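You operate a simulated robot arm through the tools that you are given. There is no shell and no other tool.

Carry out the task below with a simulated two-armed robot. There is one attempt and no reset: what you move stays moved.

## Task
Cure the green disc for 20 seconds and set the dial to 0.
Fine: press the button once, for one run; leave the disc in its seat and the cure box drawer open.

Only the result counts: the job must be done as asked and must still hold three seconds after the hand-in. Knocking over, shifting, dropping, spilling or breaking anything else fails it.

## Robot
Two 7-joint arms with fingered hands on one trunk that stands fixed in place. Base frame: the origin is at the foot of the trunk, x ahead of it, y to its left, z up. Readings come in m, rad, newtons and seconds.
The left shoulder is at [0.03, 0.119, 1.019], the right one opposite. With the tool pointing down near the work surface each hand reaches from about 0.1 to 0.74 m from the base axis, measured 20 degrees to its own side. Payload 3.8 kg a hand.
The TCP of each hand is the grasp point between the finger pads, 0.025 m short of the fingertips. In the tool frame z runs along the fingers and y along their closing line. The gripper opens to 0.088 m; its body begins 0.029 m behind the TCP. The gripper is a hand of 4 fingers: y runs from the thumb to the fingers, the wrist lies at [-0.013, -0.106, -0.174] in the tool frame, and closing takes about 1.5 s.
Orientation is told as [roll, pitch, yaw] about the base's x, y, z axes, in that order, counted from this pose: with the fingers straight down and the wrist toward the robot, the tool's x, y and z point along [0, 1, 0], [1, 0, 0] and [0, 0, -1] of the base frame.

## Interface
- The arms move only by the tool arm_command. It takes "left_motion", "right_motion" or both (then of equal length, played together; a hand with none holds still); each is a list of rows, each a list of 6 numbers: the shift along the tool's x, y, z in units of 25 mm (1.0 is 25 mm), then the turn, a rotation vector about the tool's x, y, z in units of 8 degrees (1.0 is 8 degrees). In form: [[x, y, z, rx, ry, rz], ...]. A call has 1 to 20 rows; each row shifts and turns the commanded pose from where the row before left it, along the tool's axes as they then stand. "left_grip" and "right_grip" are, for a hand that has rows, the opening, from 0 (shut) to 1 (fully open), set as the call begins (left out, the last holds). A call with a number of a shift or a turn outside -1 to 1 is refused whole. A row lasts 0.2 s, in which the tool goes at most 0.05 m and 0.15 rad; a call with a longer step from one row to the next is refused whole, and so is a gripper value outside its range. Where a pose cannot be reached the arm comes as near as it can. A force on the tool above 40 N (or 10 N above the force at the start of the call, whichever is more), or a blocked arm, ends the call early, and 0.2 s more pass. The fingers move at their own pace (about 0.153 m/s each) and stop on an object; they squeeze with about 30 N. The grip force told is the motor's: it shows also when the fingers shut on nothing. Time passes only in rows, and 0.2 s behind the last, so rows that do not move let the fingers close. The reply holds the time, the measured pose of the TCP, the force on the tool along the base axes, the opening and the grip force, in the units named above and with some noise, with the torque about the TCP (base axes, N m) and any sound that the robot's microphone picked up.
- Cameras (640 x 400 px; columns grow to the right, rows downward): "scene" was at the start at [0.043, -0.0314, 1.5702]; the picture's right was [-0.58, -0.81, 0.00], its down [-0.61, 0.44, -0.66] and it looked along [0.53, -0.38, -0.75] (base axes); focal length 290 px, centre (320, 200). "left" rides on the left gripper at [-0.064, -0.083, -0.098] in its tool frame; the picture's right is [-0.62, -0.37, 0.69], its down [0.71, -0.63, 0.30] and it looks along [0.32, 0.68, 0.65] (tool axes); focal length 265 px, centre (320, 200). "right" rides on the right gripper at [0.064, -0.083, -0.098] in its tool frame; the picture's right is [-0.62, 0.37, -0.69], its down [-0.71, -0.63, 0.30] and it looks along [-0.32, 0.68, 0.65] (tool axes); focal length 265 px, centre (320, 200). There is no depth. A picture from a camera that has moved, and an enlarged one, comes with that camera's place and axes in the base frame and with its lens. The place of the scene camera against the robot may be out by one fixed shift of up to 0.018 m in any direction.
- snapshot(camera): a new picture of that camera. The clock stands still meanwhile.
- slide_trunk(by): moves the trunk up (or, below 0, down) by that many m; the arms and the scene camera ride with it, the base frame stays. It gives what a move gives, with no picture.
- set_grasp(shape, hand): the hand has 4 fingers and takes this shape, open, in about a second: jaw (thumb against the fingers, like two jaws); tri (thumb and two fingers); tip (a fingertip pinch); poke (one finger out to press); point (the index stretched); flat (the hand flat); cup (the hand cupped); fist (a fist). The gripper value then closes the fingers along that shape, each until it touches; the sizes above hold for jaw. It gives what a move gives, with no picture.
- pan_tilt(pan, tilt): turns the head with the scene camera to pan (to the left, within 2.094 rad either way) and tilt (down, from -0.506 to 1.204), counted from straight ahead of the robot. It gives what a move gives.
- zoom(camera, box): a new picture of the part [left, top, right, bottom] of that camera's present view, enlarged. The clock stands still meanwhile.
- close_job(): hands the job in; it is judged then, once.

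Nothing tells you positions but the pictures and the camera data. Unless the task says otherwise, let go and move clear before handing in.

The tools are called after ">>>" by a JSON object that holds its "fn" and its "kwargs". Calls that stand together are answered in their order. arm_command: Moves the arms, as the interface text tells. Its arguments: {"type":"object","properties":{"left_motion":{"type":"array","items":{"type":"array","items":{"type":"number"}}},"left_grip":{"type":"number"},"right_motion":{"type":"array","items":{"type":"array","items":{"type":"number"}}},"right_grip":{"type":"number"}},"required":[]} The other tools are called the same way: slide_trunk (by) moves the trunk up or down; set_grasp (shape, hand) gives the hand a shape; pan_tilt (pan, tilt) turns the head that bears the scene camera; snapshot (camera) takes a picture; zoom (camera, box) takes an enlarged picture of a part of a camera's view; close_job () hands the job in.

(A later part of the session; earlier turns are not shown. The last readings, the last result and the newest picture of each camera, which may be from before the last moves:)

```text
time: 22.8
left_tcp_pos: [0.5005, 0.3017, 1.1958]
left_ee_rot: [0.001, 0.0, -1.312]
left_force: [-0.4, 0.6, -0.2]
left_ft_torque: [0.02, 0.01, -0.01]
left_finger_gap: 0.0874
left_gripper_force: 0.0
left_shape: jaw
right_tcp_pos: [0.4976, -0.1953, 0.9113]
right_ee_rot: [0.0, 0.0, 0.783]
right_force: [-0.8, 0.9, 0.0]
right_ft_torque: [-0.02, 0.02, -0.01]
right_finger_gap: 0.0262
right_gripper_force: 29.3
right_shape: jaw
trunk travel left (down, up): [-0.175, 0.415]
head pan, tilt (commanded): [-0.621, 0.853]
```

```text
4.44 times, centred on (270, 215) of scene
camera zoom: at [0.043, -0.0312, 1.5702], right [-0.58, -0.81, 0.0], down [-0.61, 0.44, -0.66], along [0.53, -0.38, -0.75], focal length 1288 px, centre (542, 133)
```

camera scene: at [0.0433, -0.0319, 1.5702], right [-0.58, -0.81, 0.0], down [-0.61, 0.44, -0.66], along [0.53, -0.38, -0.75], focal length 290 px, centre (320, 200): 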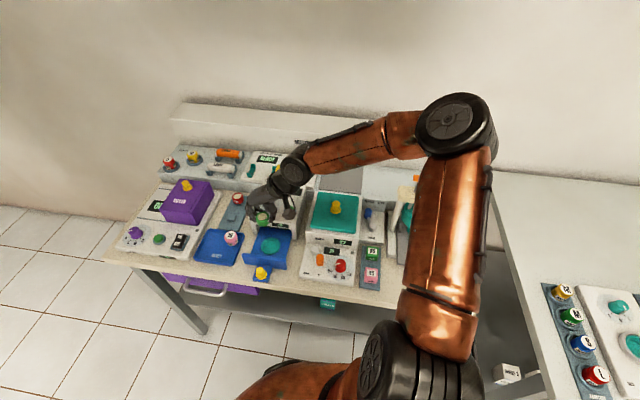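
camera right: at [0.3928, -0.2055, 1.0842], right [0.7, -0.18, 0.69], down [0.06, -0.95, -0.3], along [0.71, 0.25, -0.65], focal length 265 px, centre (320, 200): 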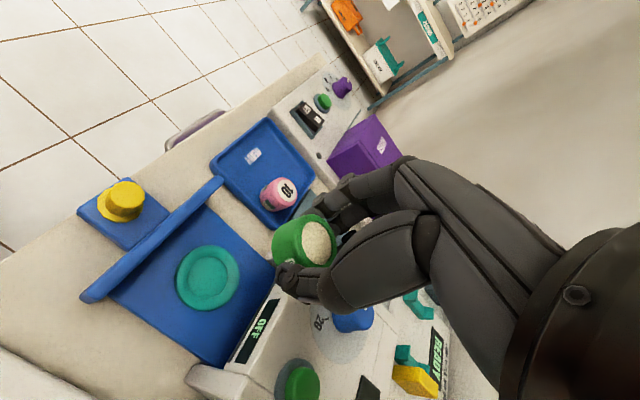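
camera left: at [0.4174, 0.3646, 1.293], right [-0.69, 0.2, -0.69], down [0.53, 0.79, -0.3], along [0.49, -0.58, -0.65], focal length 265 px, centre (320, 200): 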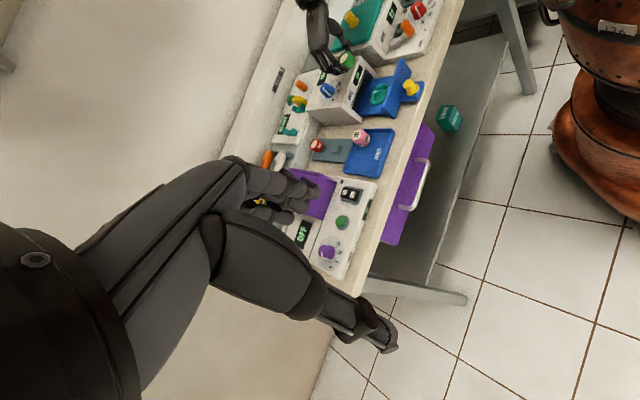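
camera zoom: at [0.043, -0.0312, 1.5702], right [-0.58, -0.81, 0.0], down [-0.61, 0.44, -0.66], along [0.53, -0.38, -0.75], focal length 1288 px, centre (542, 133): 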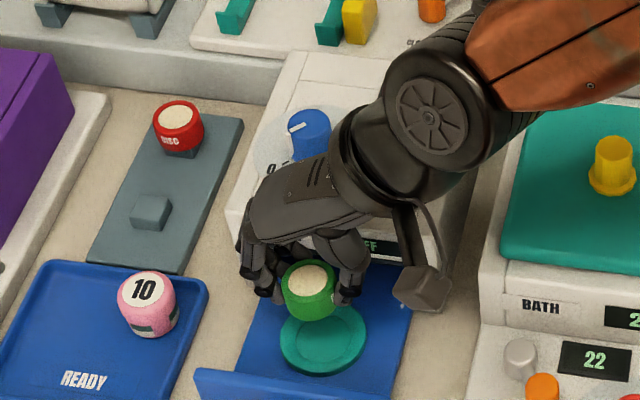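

Alignment looks right and the hand clears the lip. I'll trim 2 mm and lower to about 8 mm above the seat, then check again.

>>> {"fn": "arm_command", "kwargs": {"right_motion": [[0, -0.075, 0.35, 0, 0, 0], [0, 0, 0.35, 0, 0, 0], [0, 0, 0.35, 0, 0, 0], [0, 0, 0.3, 0, 0, 0], [0, 0, 0, 0, 0, 0]]}}

>>> {"fn": "zoom", "kwargs": {"camera": "right", "box": [200, 180, 400, 330]}}

>>> {"fn": "zoom", "kwargs": {"camera": "left", "box": [320, 50, 420, 115]}}

>>> {"fn": "zoom", "kwargs": {"camera": "scene", "box": [240, 190, 310, 250]}}

```text
time: 24.0
left_tcp_pos: [0.4998, 0.3027, 1.194]
left_ee_rot: [-0.001, -0.001, -1.312]
left_force: [-0.8, 0.1, -0.7]
left_ft_torque: [-0.03, 0.01, 0.0]
left_finger_gap: 0.0876
left_gripper_force: 0.0
left_shape: jaw
right_tcp_pos: [0.4951, -0.197, 0.878]
right_ee_rot: [0.001, 0.0, 0.787]
right_force: [0.1, 0.3, 0.0]
right_ft_torque: [-0.03, -0.04, 0.03]
right_finger_gap: 0.0261
right_gripper_force: 29.9
right_shape: jaw
trunk travel left (down, up): [-0.175, 0.415]
head pan, tilt (commanded): [-0.621, 0.853]
```

```text
2.67 times, centred on (300, 255) of right
camera zoom: at [0.3898, -0.2091, 0.9758], right [0.7, -0.18, 0.69], down [0.06, -0.95, -0.3], along [0.71, 0.25, -0.65], focal length 708 px, centre (373, 53)
```

zoom: 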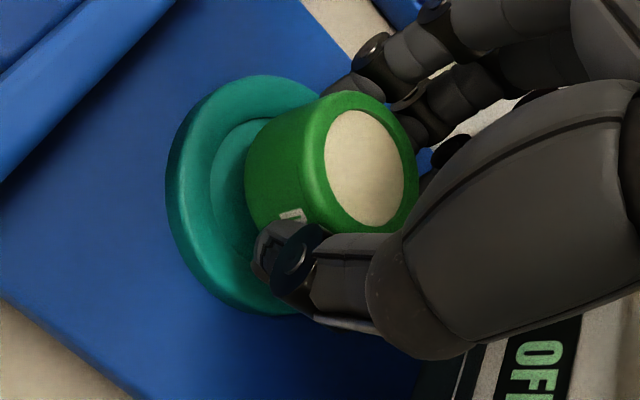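

```text
6.15 times, centred on (370, 82) of left
camera zoom: at [0.4171, 0.3652, 1.293], right [-0.69, 0.2, -0.69], down [0.53, 0.79, -0.3], along [0.49, -0.58, -0.65], focal length 1633 px, centre (12, 923)
```

zoom: 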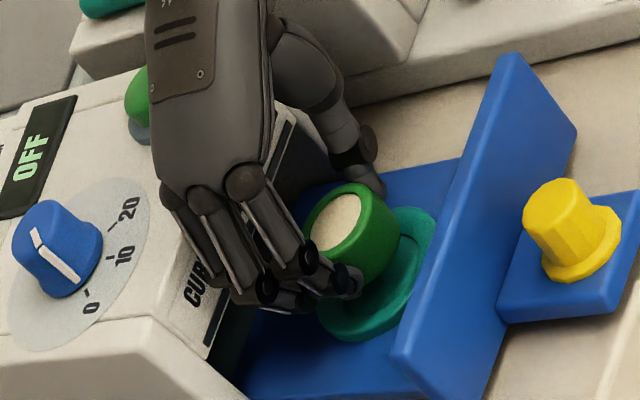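

```text
6.67 times, centred on (275, 220) of scene
camera zoom: at [0.0431, -0.0312, 1.5702], right [-0.58, -0.81, 0.0], down [-0.61, 0.44, -0.66], along [0.53, -0.38, -0.75], focal length 1932 px, centre (620, 67)
```

zoom: 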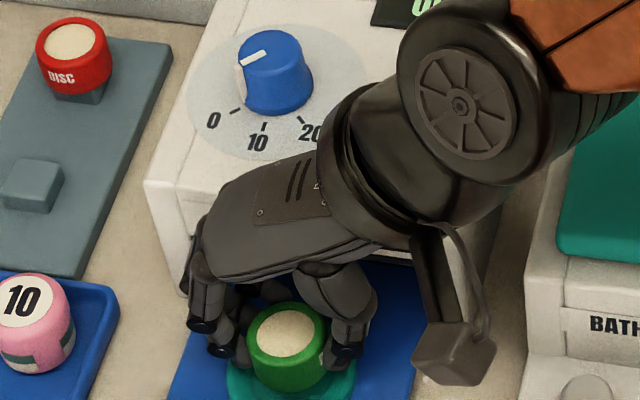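

The disc hovers right over the seat, within a millimetre or two. I'll lower in fine steps watching the force.

>>> {"fn": "arm_command", "kwargs": {"right_motion": [[-0.03, -0.02, 0.12, 0, 0, 0], [0, 0, 0.12, 0, 0, 0], [0, 0, 0.08, 0, 0, 0], [0, 0, 0, 0, 0, 0]]}}

>>> {"fn": "zoom", "kwargs": {"camera": "right", "box": [200, 180, 400, 330]}}

>>> {"fn": "zoom", "kwargs": {"camera": "left", "box": [350, 65, 410, 105]}}

```text
time: 25.0
left_tcp_pos: [0.5005, 0.3011, 1.1937]
left_ee_rot: [0.0, 0.001, -1.313]
left_force: [-0.7, 0.0, 0.3]
left_ft_torque: [0.02, 0.01, 0.02]
left_finger_gap: 0.0875
left_gripper_force: 0.1
left_shape: jaw
right_tcp_pos: [0.4953, -0.1976, 0.8695]
right_ee_rot: [0.0, -0.001, 0.785]
right_force: [0.5, 0.4, 0.0]
right_ft_torque: [0.01, 0.02, 0.0]
right_finger_gap: 0.0261
right_gripper_force: 29.8
right_shape: jaw
trunk travel left (down, up): [-0.175, 0.415]
head pan, tilt (commanded): [-0.621, 0.853]
```

```text
2.67 times, centred on (300, 255) of right
camera zoom: at [0.3899, -0.2095, 0.9673], right [0.7, -0.18, 0.69], down [0.06, -0.95, -0.3], along [0.71, 0.25, -0.65], focal length 708 px, centre (373, 53)
```

zoom: 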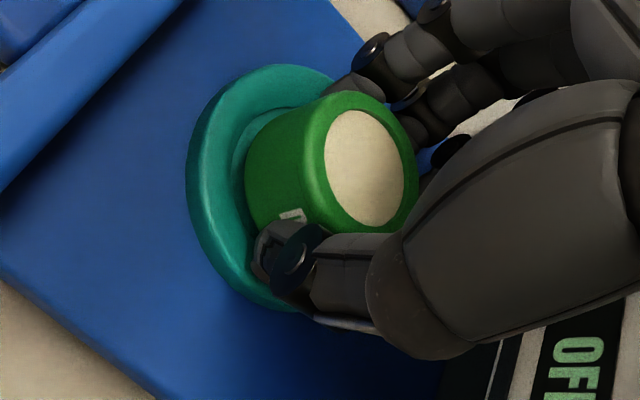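

```text
10.00 times, centred on (380, 85) of left
camera zoom: at [0.4172, 0.3652, 1.2929], right [-0.69, 0.2, -0.69], down [0.53, 0.79, -0.3], along [0.49, -0.58, -0.65], focal length 2654 px, centre (-280, 1350)
```

zoom: 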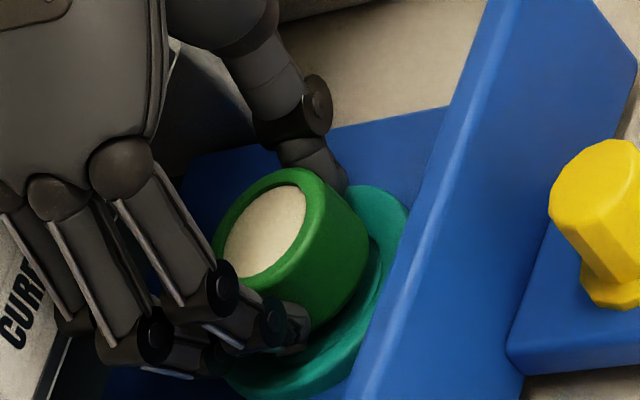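

Still a few millimetres above the seat. I'll trim ~1.5 mm toward the right side and keep lowering in 1.5 mm steps.

>>> {"fn": "arm_command", "kwargs": {"right_motion": [[-0.03, -0.056, 0.06, 0, 0, 0], [0, 0, 0.06, 0, 0, 0], [0, 0, 0, 0, 0, 0]]}}

>>> {"fn": "zoom", "kwargs": {"camera": "right", "box": [240, 190, 360, 280]}}

>>> {"fn": "zoom", "kwargs": {"camera": "left", "box": [350, 65, 410, 105]}}

>>> {"fn": "zoom", "kwargs": {"camera": "scene", "box": [250, 215, 300, 255]}}

```text
time: 25.8
left_tcp_pos: [0.5001, 0.3024, 1.1941]
left_ee_rot: [-0.002, 0.001, -1.313]
left_force: [-0.1, 0.0, -0.4]
left_ft_torque: [0.01, 0.01, -0.02]
left_finger_gap: 0.0875
left_gripper_force: 0.1
left_shape: jaw
right_tcp_pos: [0.494, -0.1983, 0.8667]
right_ee_rot: [-0.001, -0.002, 0.785]
right_force: [-0.6, -0.7, 7.9]
right_ft_torque: [-0.12, 0.17, 0.0]
right_finger_gap: 0.0264
right_gripper_force: 29.7
right_shape: jaw
trunk travel left (down, up): [-0.175, 0.415]
head pan, tilt (commanded): [-0.621, 0.853]
```

```text
4.44 times, centred on (300, 235) of right
camera zoom: at [0.3887, -0.211, 0.965], right [0.7, -0.18, 0.69], down [0.06, -0.95, -0.3], along [0.71, 0.25, -0.65], focal length 1180 px, centre (409, 44)
```

zoom: 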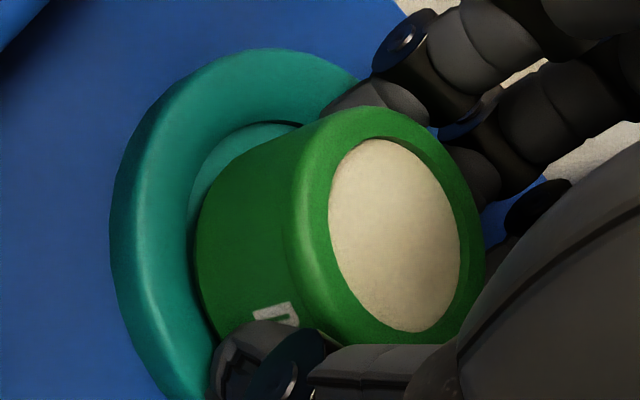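

```text
10.00 times, centred on (380, 85) of left
camera zoom: at [0.4165, 0.3653, 1.2932], right [-0.69, 0.2, -0.69], down [0.53, 0.79, -0.3], along [0.49, -0.58, -0.65], focal length 2654 px, centre (-280, 1350)
```

zoom: 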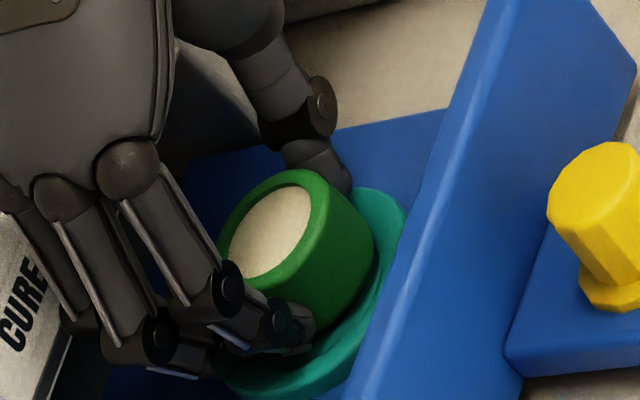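

```text
10.00 times, centred on (275, 235) of scene
camera zoom: at [0.0423, -0.0311, 1.5703], right [-0.58, -0.81, 0.0], down [-0.61, 0.44, -0.66], along [0.53, -0.38, -0.75], focal length 2898 px, centre (770, -150)
```

zoom: 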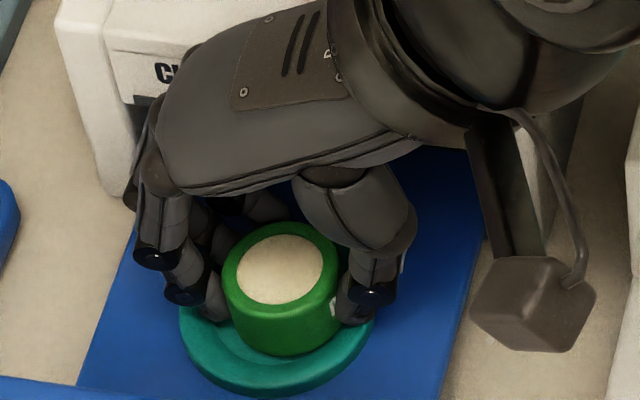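

Contact at about 8 N: the disc is centred on the recess and the thumb tip seems to touch the seat's rim. I'll open the hand a little and see how the disc settles.

>>> {"fn": "arm_command", "kwargs": {"right_motion": [[0, 0, 0, 0, 0, 0], [0, 0, 0, 0, 0, 0], [0, 0, 0, 0, 0, 0], [0, 0, 0, 0, 0, 0]], "right_grip": 0.5}}

>>> {"fn": "zoom", "kwargs": {"camera": "right", "box": [240, 190, 360, 280]}}

>>> {"fn": "zoom", "kwargs": {"camera": "left", "box": [350, 65, 410, 105]}}

>>> {"fn": "zoom", "kwargs": {"camera": "scene", "box": [250, 215, 300, 255]}}

```text
time: 26.8
left_tcp_pos: [0.5009, 0.3018, 1.1954]
left_ee_rot: [0.0, 0.0, -1.314]
left_force: [-0.3, -0.2, 0.2]
left_ft_torque: [-0.01, -0.02, -0.01]
left_finger_gap: 0.0875
left_gripper_force: 0.1
left_shape: jaw
right_tcp_pos: [0.4929, -0.1982, 0.8659]
right_ee_rot: [0.0, 0.002, 0.786]
right_force: [-1.3, -0.5, 1.1]
right_ft_torque: [0.01, 0.01, 0.0]
right_finger_gap: 0.043
right_gripper_force: 0.1
right_shape: jaw
trunk travel left (down, up): [-0.175, 0.415]
head pan, tilt (commanded): [-0.621, 0.853]
```

```text
4.44 times, centred on (300, 235) of right
camera zoom: at [0.3884, -0.2114, 0.9641], right [0.7, -0.18, 0.69], down [0.06, -0.95, -0.3], along [0.71, 0.25, -0.65], focal length 1180 px, centre (409, 44)
```

zoom: 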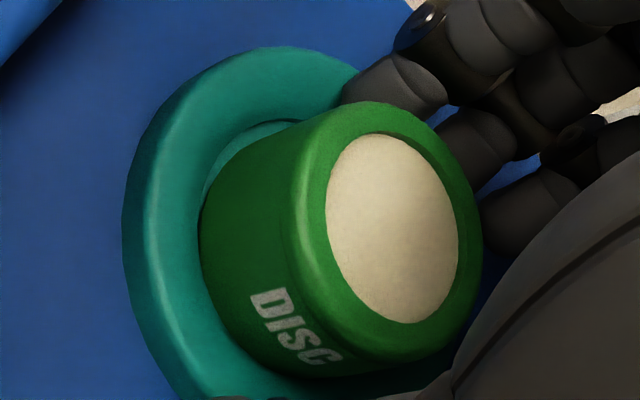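

```text
10.00 times, centred on (380, 85) of left
camera zoom: at [0.4169, 0.3651, 1.293], right [-0.69, 0.2, -0.69], down [0.53, 0.79, -0.3], along [0.49, -0.58, -0.65], focal length 2654 px, centre (-280, 1350)
```

zoom: 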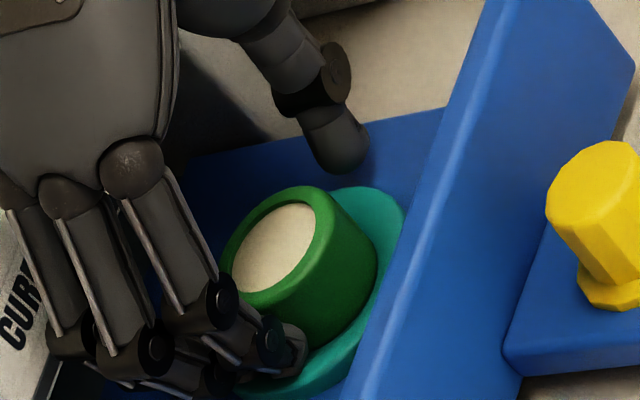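

```text
10.00 times, centred on (275, 235) of scene
camera zoom: at [0.0428, -0.0313, 1.5702], right [-0.58, -0.81, 0.0], down [-0.61, 0.44, -0.66], along [0.53, -0.38, -0.75], focal length 2898 px, centre (770, -150)
```

zoom: 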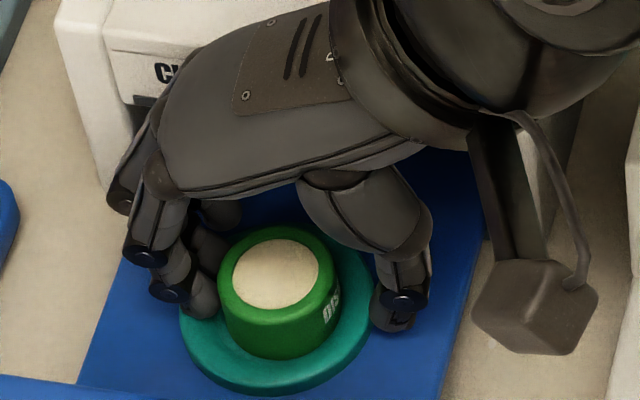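

The disc dropped into the recess and sits level. I'll open slightly more and lift straight up, then inspect.

>>> {"fn": "arm_command", "kwargs": {"right_motion": [[0, 0.06, 0, 0, 0, 0], [0, 0.04, 0, 0, 0, 0], [0, 0, -0.2, 0, 0, 0], [0, 0, -0.4, 0, 0, 0], [0, 0, -0.6, 0, 0, 0], [0, 0, -0.8, 0, 0, 0], [0, 0, -0.8, 0, 0, 0], [0, 0, -0.8, 0, 0, 0], [0, 0, -0.8, 0, 0, 0], [0, 0, 0, 0, 0, 0]], "right_grip": 0.58}}

>>> {"fn": "zoom", "kwargs": {"camera": "right", "box": [130, 200, 290, 300]}}

>>> {"fn": "zoom", "kwargs": {"camera": "left", "box": [350, 65, 410, 105]}}

>>> {"fn": "zoom", "kwargs": {"camera": "scene", "box": [230, 190, 320, 290]}}

```text
time: 29.0
left_tcp_pos: [0.5007, 0.3021, 1.1944]
left_ee_rot: [0.0, -0.001, -1.312]
left_force: [-0.3, -0.2, -0.7]
left_ft_torque: [0.02, -0.01, 0.0]
left_finger_gap: 0.0878
left_gripper_force: 0.0
left_shape: jaw
right_tcp_pos: [0.4947, -0.1972, 0.9768]
right_ee_rot: [0.001, 0.0, 0.785]
right_force: [-0.3, 0.3, -1.3]
right_ft_torque: [-0.01, 0.02, -0.03]
right_finger_gap: 0.0506
right_gripper_force: 0.1
right_shape: jaw
trunk travel left (down, up): [-0.175, 0.415]
head pan, tilt (commanded): [-0.621, 0.853]
```

```text
4.00 times, centred on (210, 250) of right
camera zoom: at [0.3904, -0.2094, 1.0743], right [0.7, -0.18, 0.69], down [0.06, -0.95, -0.3], along [0.71, 0.25, -0.65], focal length 1062 px, centre (760, 0)
```

zoom: 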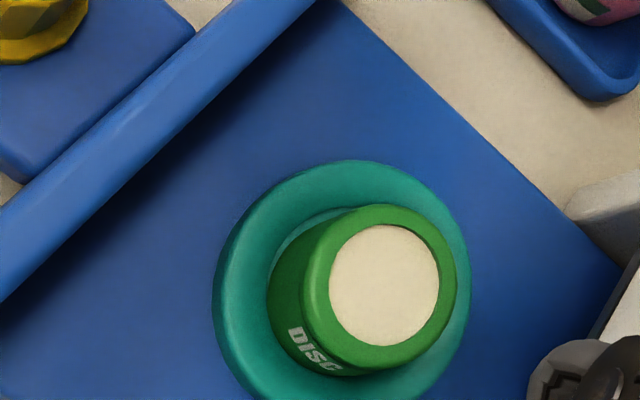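

```text
10.00 times, centred on (380, 85) of left
camera zoom: at [0.4174, 0.3651, 1.2929], right [-0.69, 0.2, -0.69], down [0.53, 0.79, -0.3], along [0.49, -0.58, -0.65], focal length 2654 px, centre (-280, 1350)
```

zoom: 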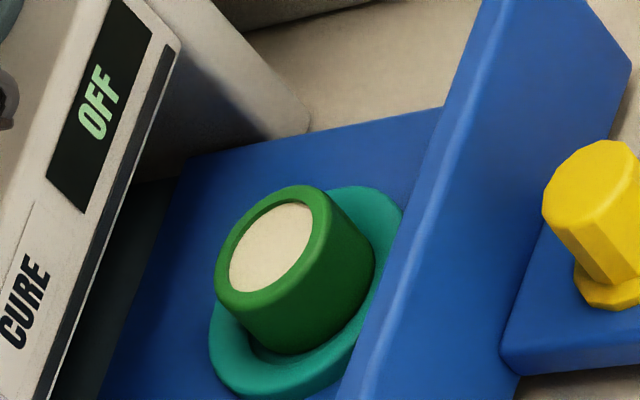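

```text
4.00 times, centred on (275, 240) of scene
camera zoom: at [0.0433, -0.0314, 1.5702], right [-0.58, -0.81, 0.0], down [-0.61, 0.44, -0.66], along [0.53, -0.38, -0.75], focal length 1159 px, centre (500, 40)
```

zoom: 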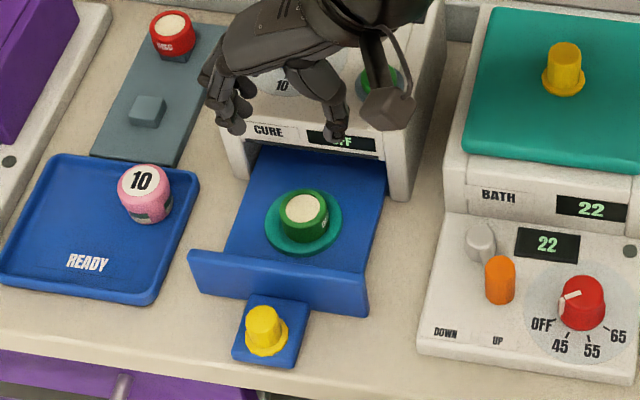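

The disc sits level inside the seat's recess. Next is closing the drawer: I'll bring the right hand over the yellow drawer knob, with the hand tilted so its palm leans away from the box, and check before gripping.

>>> {"fn": "arm_command", "kwargs": {"right_motion": [[0.9, 0.09, 0, 0, 0, 0], [0.9, 0.09, 0, 0, 0, 0], [0.9, 0.09, 0, 0, 0, 0], [0.9, 0.09, 0, 0, 0, 0], [0, 0, 0.94, 0, 0, 0], [0, 0, 0.94, 0, 0, 0], [0, 0, 0, 0, -0.833, 0], [0, 0, 0, 0, -0.833, 0], [0, 0, 0, 0, -0.833, 0], [0, 0, 0, 0, 0, 0]], "right_grip": 0.6}}

>>> {"fn": "snapshot", "kwargs": {"camera": "right"}}

>>> {"fn": "zoom", "kwargs": {"camera": "left", "box": [340, 30, 460, 110]}}

>>> {"fn": "zoom", "kwargs": {"camera": "scene", "box": [210, 190, 330, 290]}}

```text
time: 31.2
left_tcp_pos: [0.5017, 0.3004, 1.194]
left_ee_rot: [0.001, 0.0, -1.312]
left_force: [0.0, 0.6, -0.9]
left_ft_torque: [0.01, 0.0, 0.03]
left_finger_gap: 0.0877
left_gripper_force: 0.1
left_shape: jaw
right_tcp_pos: [0.4381, -0.1275, 0.9305]
right_ee_rot: [-0.349, 0.002, 0.785]
right_force: [0.3, 0.3, 0.7]
right_ft_torque: [-0.01, -0.01, 0.02]
right_finger_gap: 0.0525
right_gripper_force: 0.0
right_shape: jaw
trunk travel left (down, up): [-0.175, 0.415]
head pan, tilt (commanded): [-0.621, 0.853]
```

```text
taken
camera right: at [0.312, -0.119, 0.9999], right [0.5, 0.02, 0.86], down [0.1, -0.99, -0.04], along [0.86, 0.11, -0.5], focal length 265 px, centre (320, 200)
```

right: 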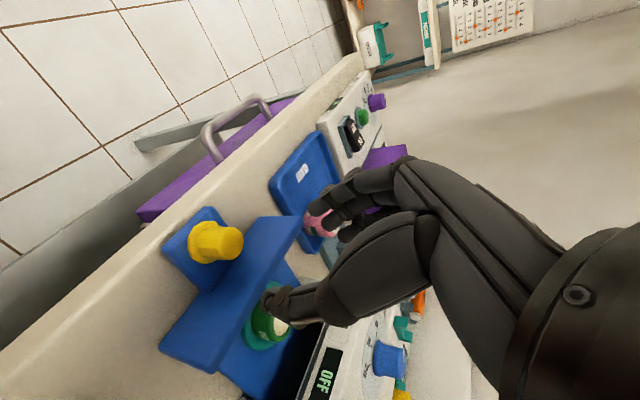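

```text
5.00 times, centred on (400, 70) of left
camera zoom: at [0.4173, 0.3647, 1.2931], right [-0.69, 0.2, -0.69], down [0.53, 0.79, -0.3], along [0.49, -0.58, -0.65], focal length 1327 px, centre (-80, 850)
```

zoom: 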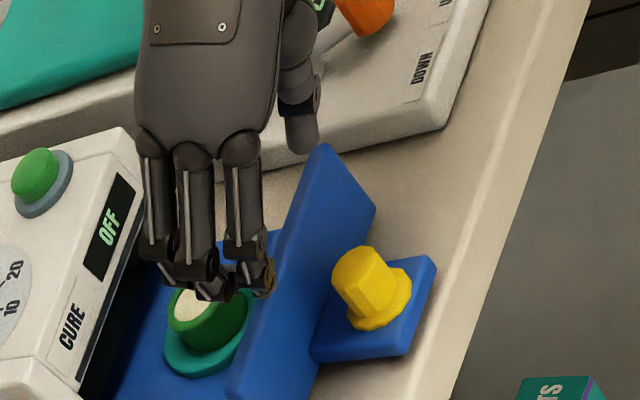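

```text
4.00 times, centred on (270, 240) of scene
camera zoom: at [0.0432, -0.0318, 1.5702], right [-0.58, -0.81, 0.0], down [-0.61, 0.44, -0.66], along [0.53, -0.38, -0.75], focal length 1159 px, centre (520, 40)
```

zoom: 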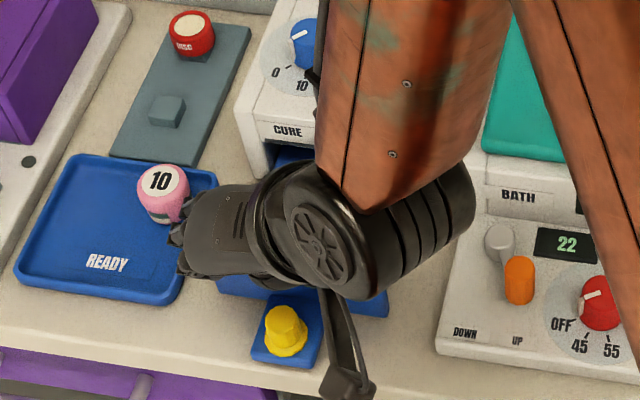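

The view is good. I'll zoom in on the knob from the right camera to refine its position.

>>> {"fn": "zoom", "kwargs": {"camera": "right", "box": [150, 195, 310, 295]}}

>>> {"fn": "zoom", "kwargs": {"camera": "scene", "box": [260, 250, 310, 290]}}

>>> {"fn": "zoom", "kwargs": {"camera": "left", "box": [390, 70, 440, 105]}}

```text
4.00 times, centred on (230, 245) of right
camera zoom: at [0.312, -0.119, 0.9999], right [0.5, 0.02, 0.86], down [0.1, -0.99, -0.04], along [0.86, 0.11, -0.5], focal length 1062 px, centre (680, 20)
```

zoom: 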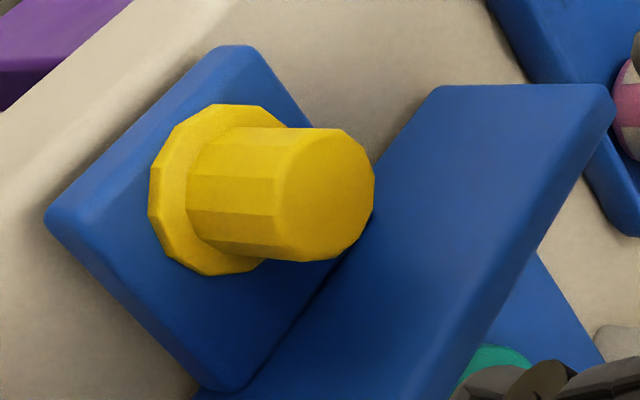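

```text
10.00 times, centred on (285, 270) of scene
camera zoom: at [0.0432, -0.0318, 1.5702], right [-0.58, -0.81, 0.0], down [-0.61, 0.44, -0.66], along [0.53, -0.38, -0.75], focal length 2898 px, centre (670, -500)
```

zoom: 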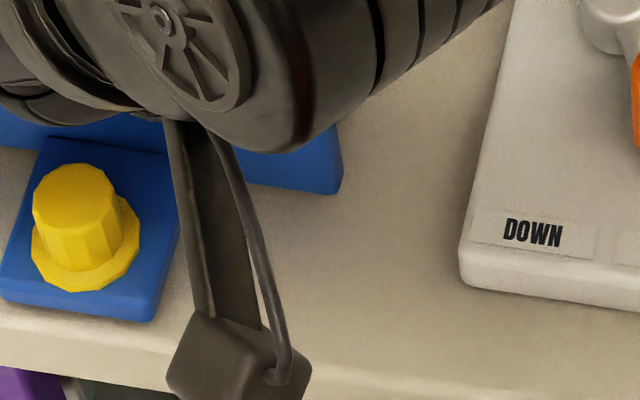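

```text
11.43 times, centred on (415, 88) of left
camera zoom: at [0.4173, 0.3647, 1.2931], right [-0.69, 0.2, -0.69], down [0.53, 0.79, -0.3], along [0.49, -0.58, -0.65], focal length 3033 px, centre (-766, 1486)
```

zoom: 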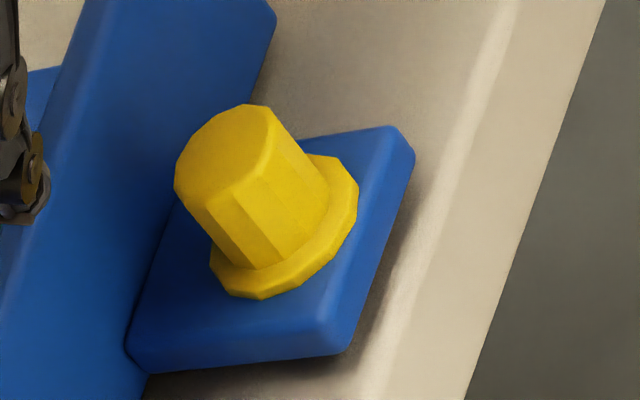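

The knob is better placed now: top centre ≈ [0.433, -0.129, 0.864], axis vertical, ~32 mm in front of the drawer face. I'll lower toward it, staying a little to the front, and check before going around it.

>>> {"fn": "arm_command", "kwargs": {"right_motion": [[0.283, -0.087, 0.433, 0, 0, 0], [0.283, -0.087, 0.433, 0, 0, 0], [0.283, -0.087, 0.433, 0, 0, 0], [0, 0, 0, 0, 0, 0]]}}

>>> {"fn": "zoom", "kwargs": {"camera": "right", "box": [200, 170, 400, 320]}}

>>> {"fn": "zoom", "kwargs": {"camera": "left", "box": [360, 50, 450, 110]}}

```text
time: 32.2
left_tcp_pos: [0.5006, 0.3012, 1.1942]
left_ee_rot: [0.0, -0.001, -1.313]
left_force: [-0.2, 0.0, 0.0]
left_ft_torque: [-0.01, 0.0, 0.0]
left_finger_gap: 0.0878
left_gripper_force: 0.2
left_shape: jaw
right_tcp_pos: [0.4252, -0.125, 0.8928]
right_ee_rot: [-0.349, 0.001, 0.786]
right_force: [0.6, -0.2, 0.2]
right_ft_torque: [-0.03, 0.01, -0.02]
right_finger_gap: 0.0522
right_gripper_force: 0.1
right_shape: jaw
trunk travel left (down, up): [-0.175, 0.415]
head pan, tilt (commanded): [-0.621, 0.853]
```

```text
2.67 times, centred on (300, 245) of right
camera zoom: at [0.3008, -0.1169, 0.9622], right [0.51, 0.02, 0.86], down [0.1, -0.99, -0.04], along [0.86, 0.11, -0.5], focal length 708 px, centre (373, 80)
```

zoom: 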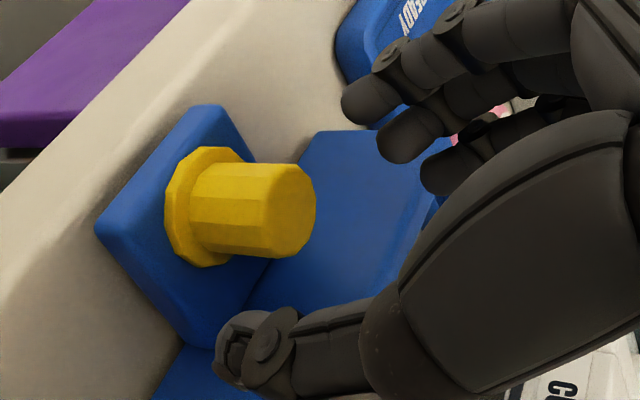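

```text
6.67 times, centred on (405, 80) of left
camera zoom: at [0.417, 0.3652, 1.293], right [-0.69, 0.2, -0.69], down [0.53, 0.79, -0.3], along [0.49, -0.58, -0.65], focal length 1769 px, centre (-247, 1000)
```

zoom: 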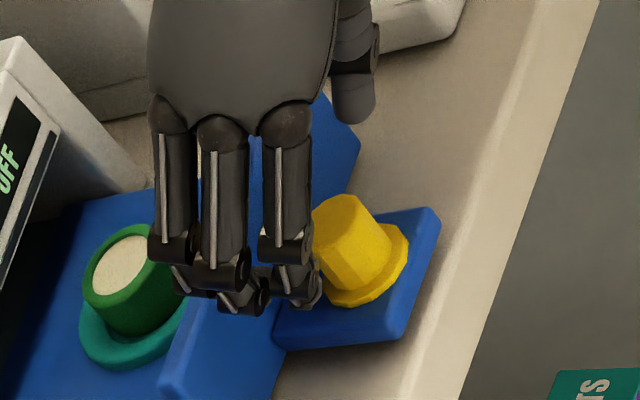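

Knob lies centred between thumb and fingers. I'll go straight down 32 mm around it and look once more.

>>> {"fn": "arm_command", "kwargs": {"right_motion": [[0.145, 0, 0.401, 0, 0, 0], [0.145, 0, 0.401, 0, 0, 0], [0.145, 0, 0.401, 0, 0, 0], [0, 0, 0, 0, 0, 0]]}}

>>> {"fn": "zoom", "kwargs": {"camera": "right", "box": [200, 170, 400, 320]}}

>>> {"fn": "zoom", "kwargs": {"camera": "left", "box": [360, 50, 450, 110]}}

```text
time: 33.2
left_tcp_pos: [0.499, 0.3011, 1.1929]
left_ee_rot: [-0.001, 0.0, -1.313]
left_force: [-0.5, 0.3, 0.1]
left_ft_torque: [0.0, 0.05, 0.0]
left_finger_gap: 0.0877
left_gripper_force: 0.1
left_shape: jaw
right_tcp_pos: [0.4276, -0.1254, 0.861]
right_ee_rot: [-0.35, 0.0, 0.785]
right_force: [0.0, 0.0, -0.7]
right_ft_torque: [0.01, -0.04, -0.02]
right_finger_gap: 0.0526
right_gripper_force: 0.1
right_shape: jaw
trunk travel left (down, up): [-0.175, 0.415]
head pan, tilt (commanded): [-0.621, 0.853]
```

```text
2.67 times, centred on (300, 245) of right
camera zoom: at [0.3013, -0.1167, 0.9298], right [0.51, 0.02, 0.86], down [0.1, -0.99, -0.04], along [0.86, 0.11, -0.5], focal length 708 px, centre (373, 80)
```

zoom: 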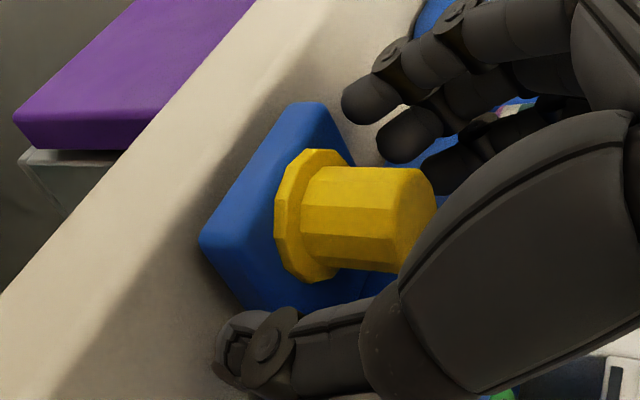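

```text
6.67 times, centred on (405, 80) of left
camera zoom: at [0.417, 0.3653, 1.293], right [-0.69, 0.2, -0.69], down [0.53, 0.79, -0.3], along [0.49, -0.58, -0.65], focal length 1769 px, centre (-247, 1000)
```

zoom: 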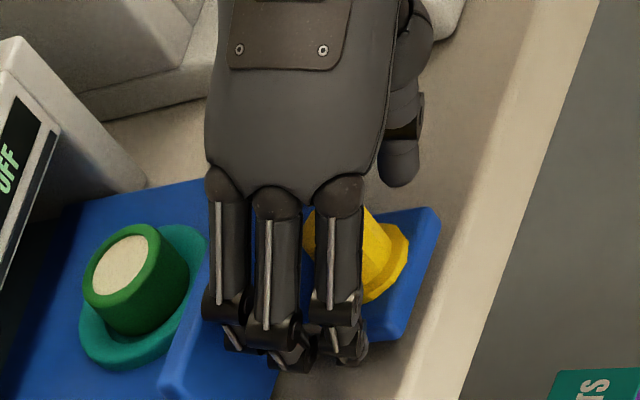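

The fingers and thumb straddle the knob. I'll close on it.

>>> {"fn": "arm_command", "kwargs": {"right_motion": [[0, 0, 0, 0, 0, 0], [0, 0, 0, 0, 0, 0], [0, 0, 0, 0, 0, 0], [0, 0, 0, 0, 0, 0], [0, 0, 0, 0, 0, 0], [0, 0, 0, 0, 0, 0], [0, 0, 0, 0, 0, 0]], "right_grip": 0}}

>>> {"fn": "zoom", "kwargs": {"camera": "right", "box": [200, 170, 400, 320]}}

>>> {"fn": "zoom", "kwargs": {"camera": "left", "box": [360, 50, 450, 110]}}

```text
time: 34.8
left_tcp_pos: [0.4994, 0.3016, 1.196]
left_ee_rot: [0.002, 0.0, -1.313]
left_force: [0.7, 0.2, -0.4]
left_ft_torque: [0.03, -0.02, 0.0]
left_finger_gap: 0.0878
left_gripper_force: 0.1
left_shape: jaw
right_tcp_pos: [0.4262, -0.125, 0.8612]
right_ee_rot: [-0.352, -0.002, 0.785]
right_force: [-3.2, -3.8, 19.7]
right_ft_torque: [-0.11, -0.01, -0.21]
right_finger_gap: 0.0242
right_gripper_force: 30.0
right_shape: jaw
trunk travel left (down, up): [-0.175, 0.415]
head pan, tilt (commanded): [-0.621, 0.853]
```

```text
2.67 times, centred on (300, 245) of right
camera zoom: at [0.3004, -0.1167, 0.9305], right [0.5, 0.02, 0.86], down [0.1, -0.99, -0.04], along [0.86, 0.11, -0.5], focal length 708 px, centre (373, 80)
```

zoom: 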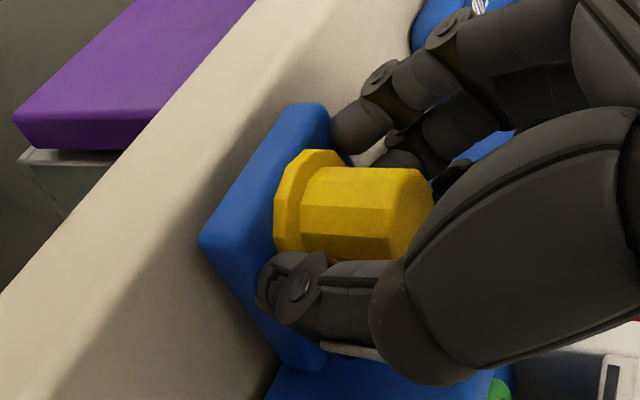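

```text
6.67 times, centred on (405, 80) of left
camera zoom: at [0.4155, 0.3652, 1.2936], right [-0.69, 0.2, -0.69], down [0.53, 0.79, -0.3], along [0.49, -0.58, -0.65], focal length 1769 px, centre (-247, 1000)
```

zoom: 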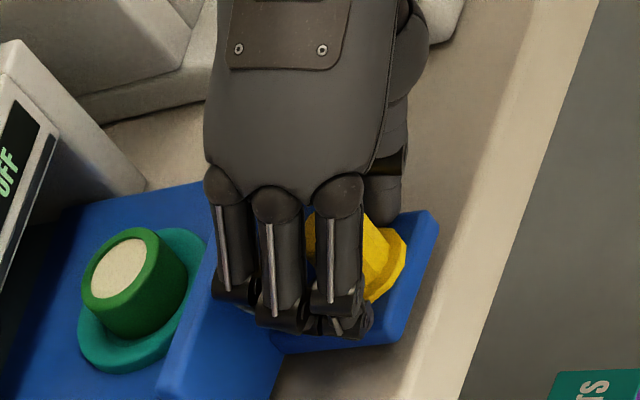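

The knob is gripped; fingertips press on its flange a bit, so I'll ease up 1.5 mm and then push the drawer in slowly.

>>> {"fn": "arm_command", "kwargs": {"right_motion": [[-0.02, 0, -0.056, 0, 0, 0], [-0.188, 0, 0.068, 0, 0, 0], [-0.376, 0, 0.137, 0, 0, 0], [-0.376, 0, 0.137, 0, 0, 0], [-0.376, 0, 0.137, 0, 0, 0], [-0.376, 0, 0.137, 0, 0, 0], [0, 0, 0, 0, 0, 0]]}}

>>> {"fn": "zoom", "kwargs": {"camera": "left", "box": [340, 40, 450, 120]}}

>>> {"fn": "zoom", "kwargs": {"camera": "right", "box": [200, 170, 440, 350]}}

```text
time: 36.4
left_tcp_pos: [0.5008, 0.3025, 1.1955]
left_ee_rot: [0.002, 0.0, -1.313]
left_force: [-0.2, 0.3, -0.1]
left_ft_torque: [0.0, 0.04, 0.0]
left_finger_gap: 0.0875
left_gripper_force: 0.1
left_shape: jaw
right_tcp_pos: [0.4575, -0.1573, 0.8617]
right_ee_rot: [-0.349, -0.002, 0.785]
right_force: [-1.7, -2.0, 7.6]
right_ft_torque: [-0.17, 0.09, -0.2]
right_finger_gap: 0.0235
right_gripper_force: 29.8
right_shape: jaw
trunk travel left (down, up): [-0.175, 0.415]
head pan, tilt (commanded): [-0.621, 0.853]
```

```text
5.00 times, centred on (395, 80) of left
camera zoom: at [0.4164, 0.3653, 1.2932], right [-0.69, 0.2, -0.69], down [0.53, 0.79, -0.3], along [0.49, -0.58, -0.65], focal length 1327 px, centre (-55, 800)
```

zoom: 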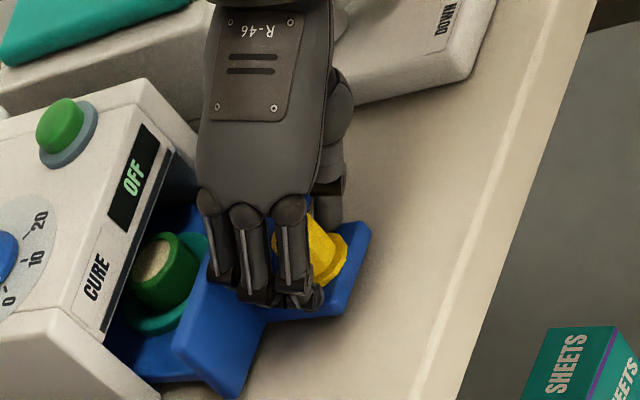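

```text
2.22 times, centred on (320, 260) of right
camera zoom: at [0.332, -0.1492, 0.9311], right [0.5, 0.02, 0.86], down [0.1, -0.99, -0.04], along [0.86, 0.11, -0.5], focal length 590 px, centre (320, 67)
```

zoom: 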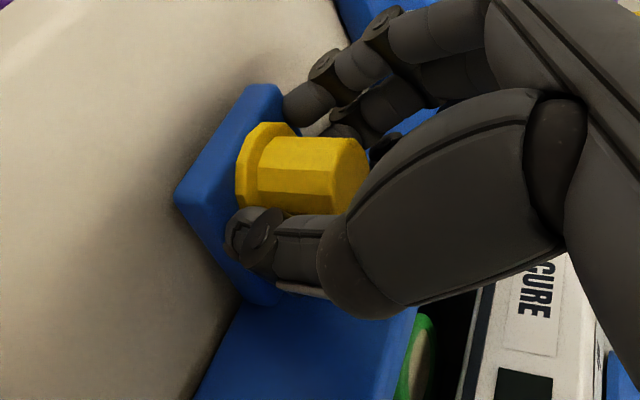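

The drawer slides in fine with the disc aboard. I'll continue the push with smaller steps.

>>> {"fn": "arm_command", "kwargs": {"right_motion": [[-0.226, 0, 0.082, 0, 0, 0], [-0.226, 0, 0.082, 0, 0, 0], [-0.226, 0, 0.082, 0, 0, 0], [-0.226, 0, 0.082, 0, 0, 0], [0, 0, 0, 0, 0, 0]]}}

>>> {"fn": "zoom", "kwargs": {"camera": "left", "box": [340, 40, 450, 120]}}

>>> {"fn": "zoom", "kwargs": {"camera": "right", "box": [200, 170, 440, 350]}}

```text
time: 37.6
left_tcp_pos: [0.4992, 0.3013, 1.1935]
left_ee_rot: [0.001, 0.001, -1.313]
left_force: [0.0, 0.6, 0.4]
left_ft_torque: [-0.02, -0.02, -0.02]
left_finger_gap: 0.0874
left_gripper_force: 0.1
left_shape: jaw
right_tcp_pos: [0.475, -0.173, 0.8623]
right_ee_rot: [-0.348, -0.001, 0.786]
right_force: [-5.7, -5.3, 12.4]
right_ft_torque: [-0.29, 0.13, -0.2]
right_finger_gap: 0.023
right_gripper_force: 30.0
right_shape: jaw
trunk travel left (down, up): [-0.175, 0.415]
head pan, tilt (commanded): [-0.621, 0.853]
```

```text
5.00 times, centred on (395, 80) of left
camera zoom: at [0.4158, 0.365, 1.2935], right [-0.69, 0.2, -0.69], down [0.53, 0.79, -0.3], along [0.49, -0.58, -0.65], focal length 1327 px, centre (-55, 800)
```

zoom: 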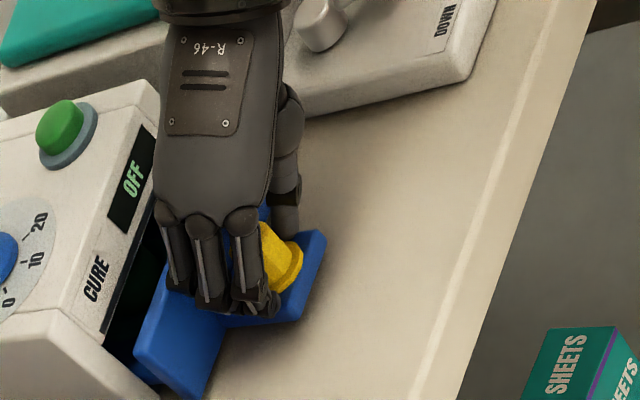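

```text
2.22 times, centred on (320, 260) of right
camera zoom: at [0.3495, -0.1658, 0.9311], right [0.5, 0.02, 0.86], down [0.1, -0.99, -0.04], along [0.86, 0.11, -0.5], focal length 590 px, centre (320, 67)
```

zoom: 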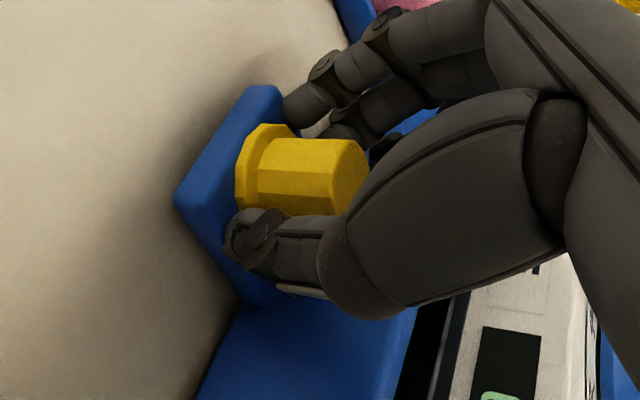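

Only a small gap remains to the box. I'll keep pushing gently, easing slightly to the right to take off the side load.

>>> {"fn": "arm_command", "kwargs": {"right_motion": [[-0.19, -0.02, 0.068, 0, 0, 0], [-0.19, -0.02, 0.068, 0, 0, 0], [-0.19, 0, 0.068, 0, 0, 0], [0, 0, 0, 0, 0, 0]]}}

>>> {"fn": "zoom", "kwargs": {"camera": "left", "box": [340, 40, 450, 120]}}

>>> {"fn": "zoom", "kwargs": {"camera": "right", "box": [200, 170, 440, 350]}}

```text
time: 38.6
left_tcp_pos: [0.5005, 0.3016, 1.1944]
left_ee_rot: [-0.001, -0.001, -1.313]
left_force: [0.2, 0.1, 0.1]
left_ft_torque: [-0.01, 0.02, 0.01]
left_finger_gap: 0.0877
left_gripper_force: 0.0
left_shape: jaw
right_tcp_pos: [0.4848, -0.1854, 0.8604]
right_ee_rot: [-0.349, 0.001, 0.786]
right_force: [-1.4, -1.1, 9.5]
right_ft_torque: [-0.13, 0.05, -0.16]
right_finger_gap: 0.0231
right_gripper_force: 30.3
right_shape: jaw
trunk travel left (down, up): [-0.175, 0.415]
head pan, tilt (commanded): [-0.621, 0.853]
```

```text
5.00 times, centred on (395, 80) of left
camera zoom: at [0.4163, 0.3655, 1.2932], right [-0.69, 0.2, -0.69], down [0.53, 0.79, -0.3], along [0.49, -0.58, -0.65], focal length 1327 px, centre (-55, 800)
```

zoom: 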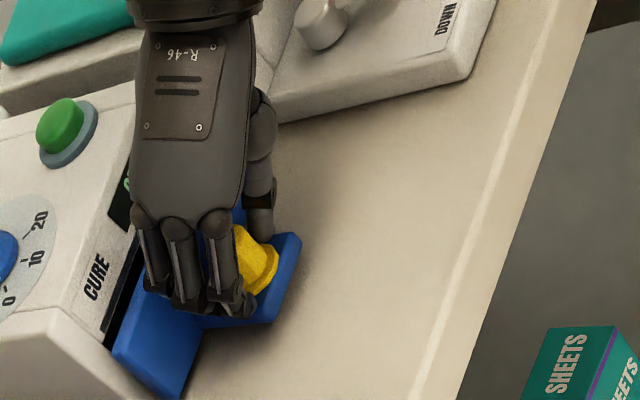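

```text
2.22 times, centred on (320, 260) of right
camera zoom: at [0.3596, -0.1766, 0.9312], right [0.5, 0.02, 0.86], down [0.1, -0.99, -0.04], along [0.86, 0.11, -0.5], focal length 590 px, centre (320, 67)
```

zoom: 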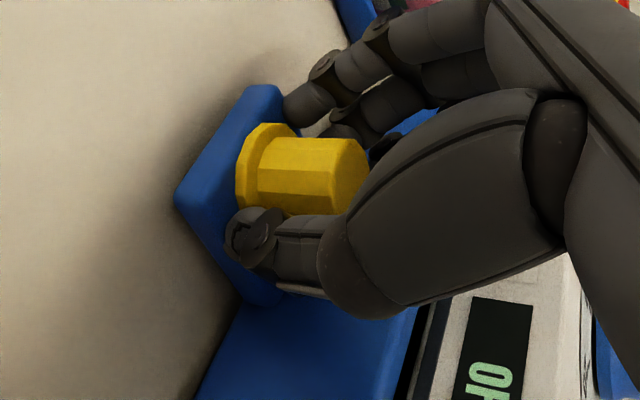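

The panel is almost at the box. A few more 4 mm steps until it stops.

>>> {"fn": "arm_command", "kwargs": {"right_motion": [[-0.15, 0, 0.055, 0, 0, 0], [-0.15, 0, 0.055, 0, 0, 0], [0, 0, 0, 0, 0, 0]]}}

>>> {"fn": "zoom", "kwargs": {"camera": "left", "box": [340, 40, 450, 120]}}

>>> {"fn": "zoom", "kwargs": {"camera": "right", "box": [200, 170, 440, 350]}}

```text
time: 39.4
left_tcp_pos: [0.4992, 0.3025, 1.1951]
left_ee_rot: [0.002, -0.003, -1.312]
left_force: [-0.3, -0.3, 0.4]
left_ft_torque: [0.02, -0.03, -0.02]
left_finger_gap: 0.0873
left_gripper_force: 0.1
left_shape: jaw
right_tcp_pos: [0.4895, -0.1888, 0.8615]
right_ee_rot: [-0.349, -0.002, 0.788]
right_force: [-9.3, 5.2, 15.3]
right_ft_torque: [-0.06, 0.31, -0.1]
right_finger_gap: 0.0231
right_gripper_force: 30.2
right_shape: jaw
trunk travel left (down, up): [-0.175, 0.415]
head pan, tilt (commanded): [-0.621, 0.853]
```

```text
5.00 times, centred on (395, 80) of left
camera zoom: at [0.4146, 0.3665, 1.2935], right [-0.69, 0.2, -0.69], down [0.53, 0.79, -0.3], along [0.49, -0.58, -0.65], focal length 1327 px, centre (-55, 800)
```

zoom: 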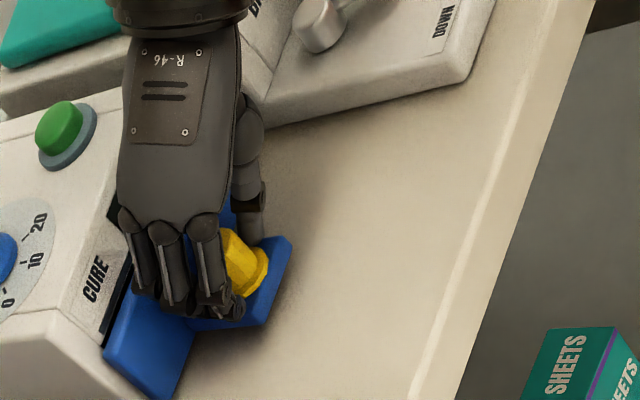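

```text
2.22 times, centred on (320, 260) of right
camera zoom: at [0.3641, -0.1813, 0.9316], right [0.5, 0.02, 0.86], down [0.1, -0.99, -0.04], along [0.86, 0.11, -0.5], focal length 590 px, centre (320, 67)
```

zoom: 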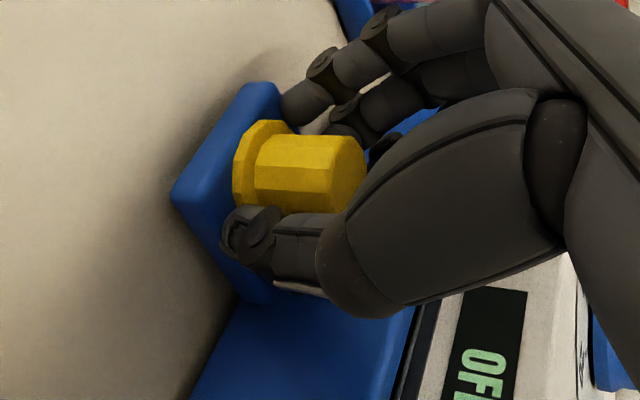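

Resistance of about 10 N along the push suggests the end stop. I'll press 2 mm more to confirm it is fully shut.

>>> {"fn": "arm_command", "kwargs": {"right_motion": [[-0.1, 0, 0.036, 0, 0, 0], [0, 0, 0, 0, 0, 0]]}}

>>> {"fn": "zoom", "kwargs": {"camera": "scene", "box": [230, 190, 330, 290]}}

>>> {"fn": "zoom", "kwargs": {"camera": "left", "box": [340, 70, 410, 120]}}

```text
time: 40.0
left_tcp_pos: [0.4987, 0.3028, 1.1945]
left_ee_rot: [0.002, -0.002, -1.312]
left_force: [0.0, 0.8, -0.2]
left_ft_torque: [-0.02, 0.02, 0.0]
left_finger_gap: 0.0876
left_gripper_force: 0.1
left_shape: jaw
right_tcp_pos: [0.4923, -0.1915, 0.8625]
right_ee_rot: [-0.349, 0.001, 0.788]
right_force: [-12.8, 9.1, 15.7]
right_ft_torque: [0.1, 0.38, -0.05]
right_finger_gap: 0.0232
right_gripper_force: 30.1
right_shape: jaw
trunk travel left (down, up): [-0.175, 0.415]
head pan, tilt (commanded): [-0.621, 0.853]
```

```text
4.00 times, centred on (280, 240) of scene
camera zoom: at [0.0397, -0.0291, 1.5704], right [-0.58, -0.81, 0.0], down [-0.61, 0.44, -0.66], along [0.54, -0.38, -0.75], focal length 1159 px, centre (480, 40)
```

zoom: 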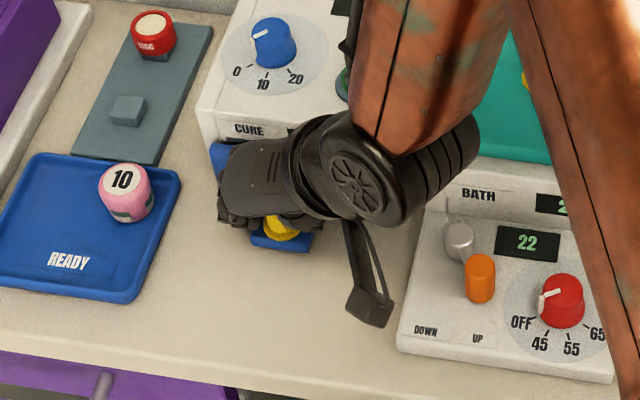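

```text
8.00 times, centred on (375, 95) of left
camera zoom: at [0.4143, 0.367, 1.2934], right [-0.69, 0.2, -0.69], down [0.53, 0.79, -0.3], along [0.49, -0.58, -0.65], focal length 2123 px, centre (-120, 1040)
```

zoom: 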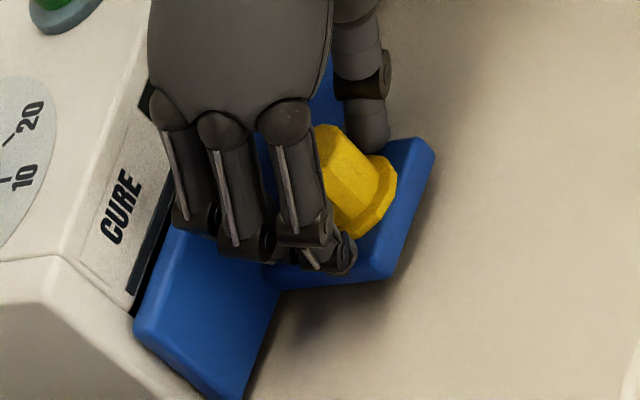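

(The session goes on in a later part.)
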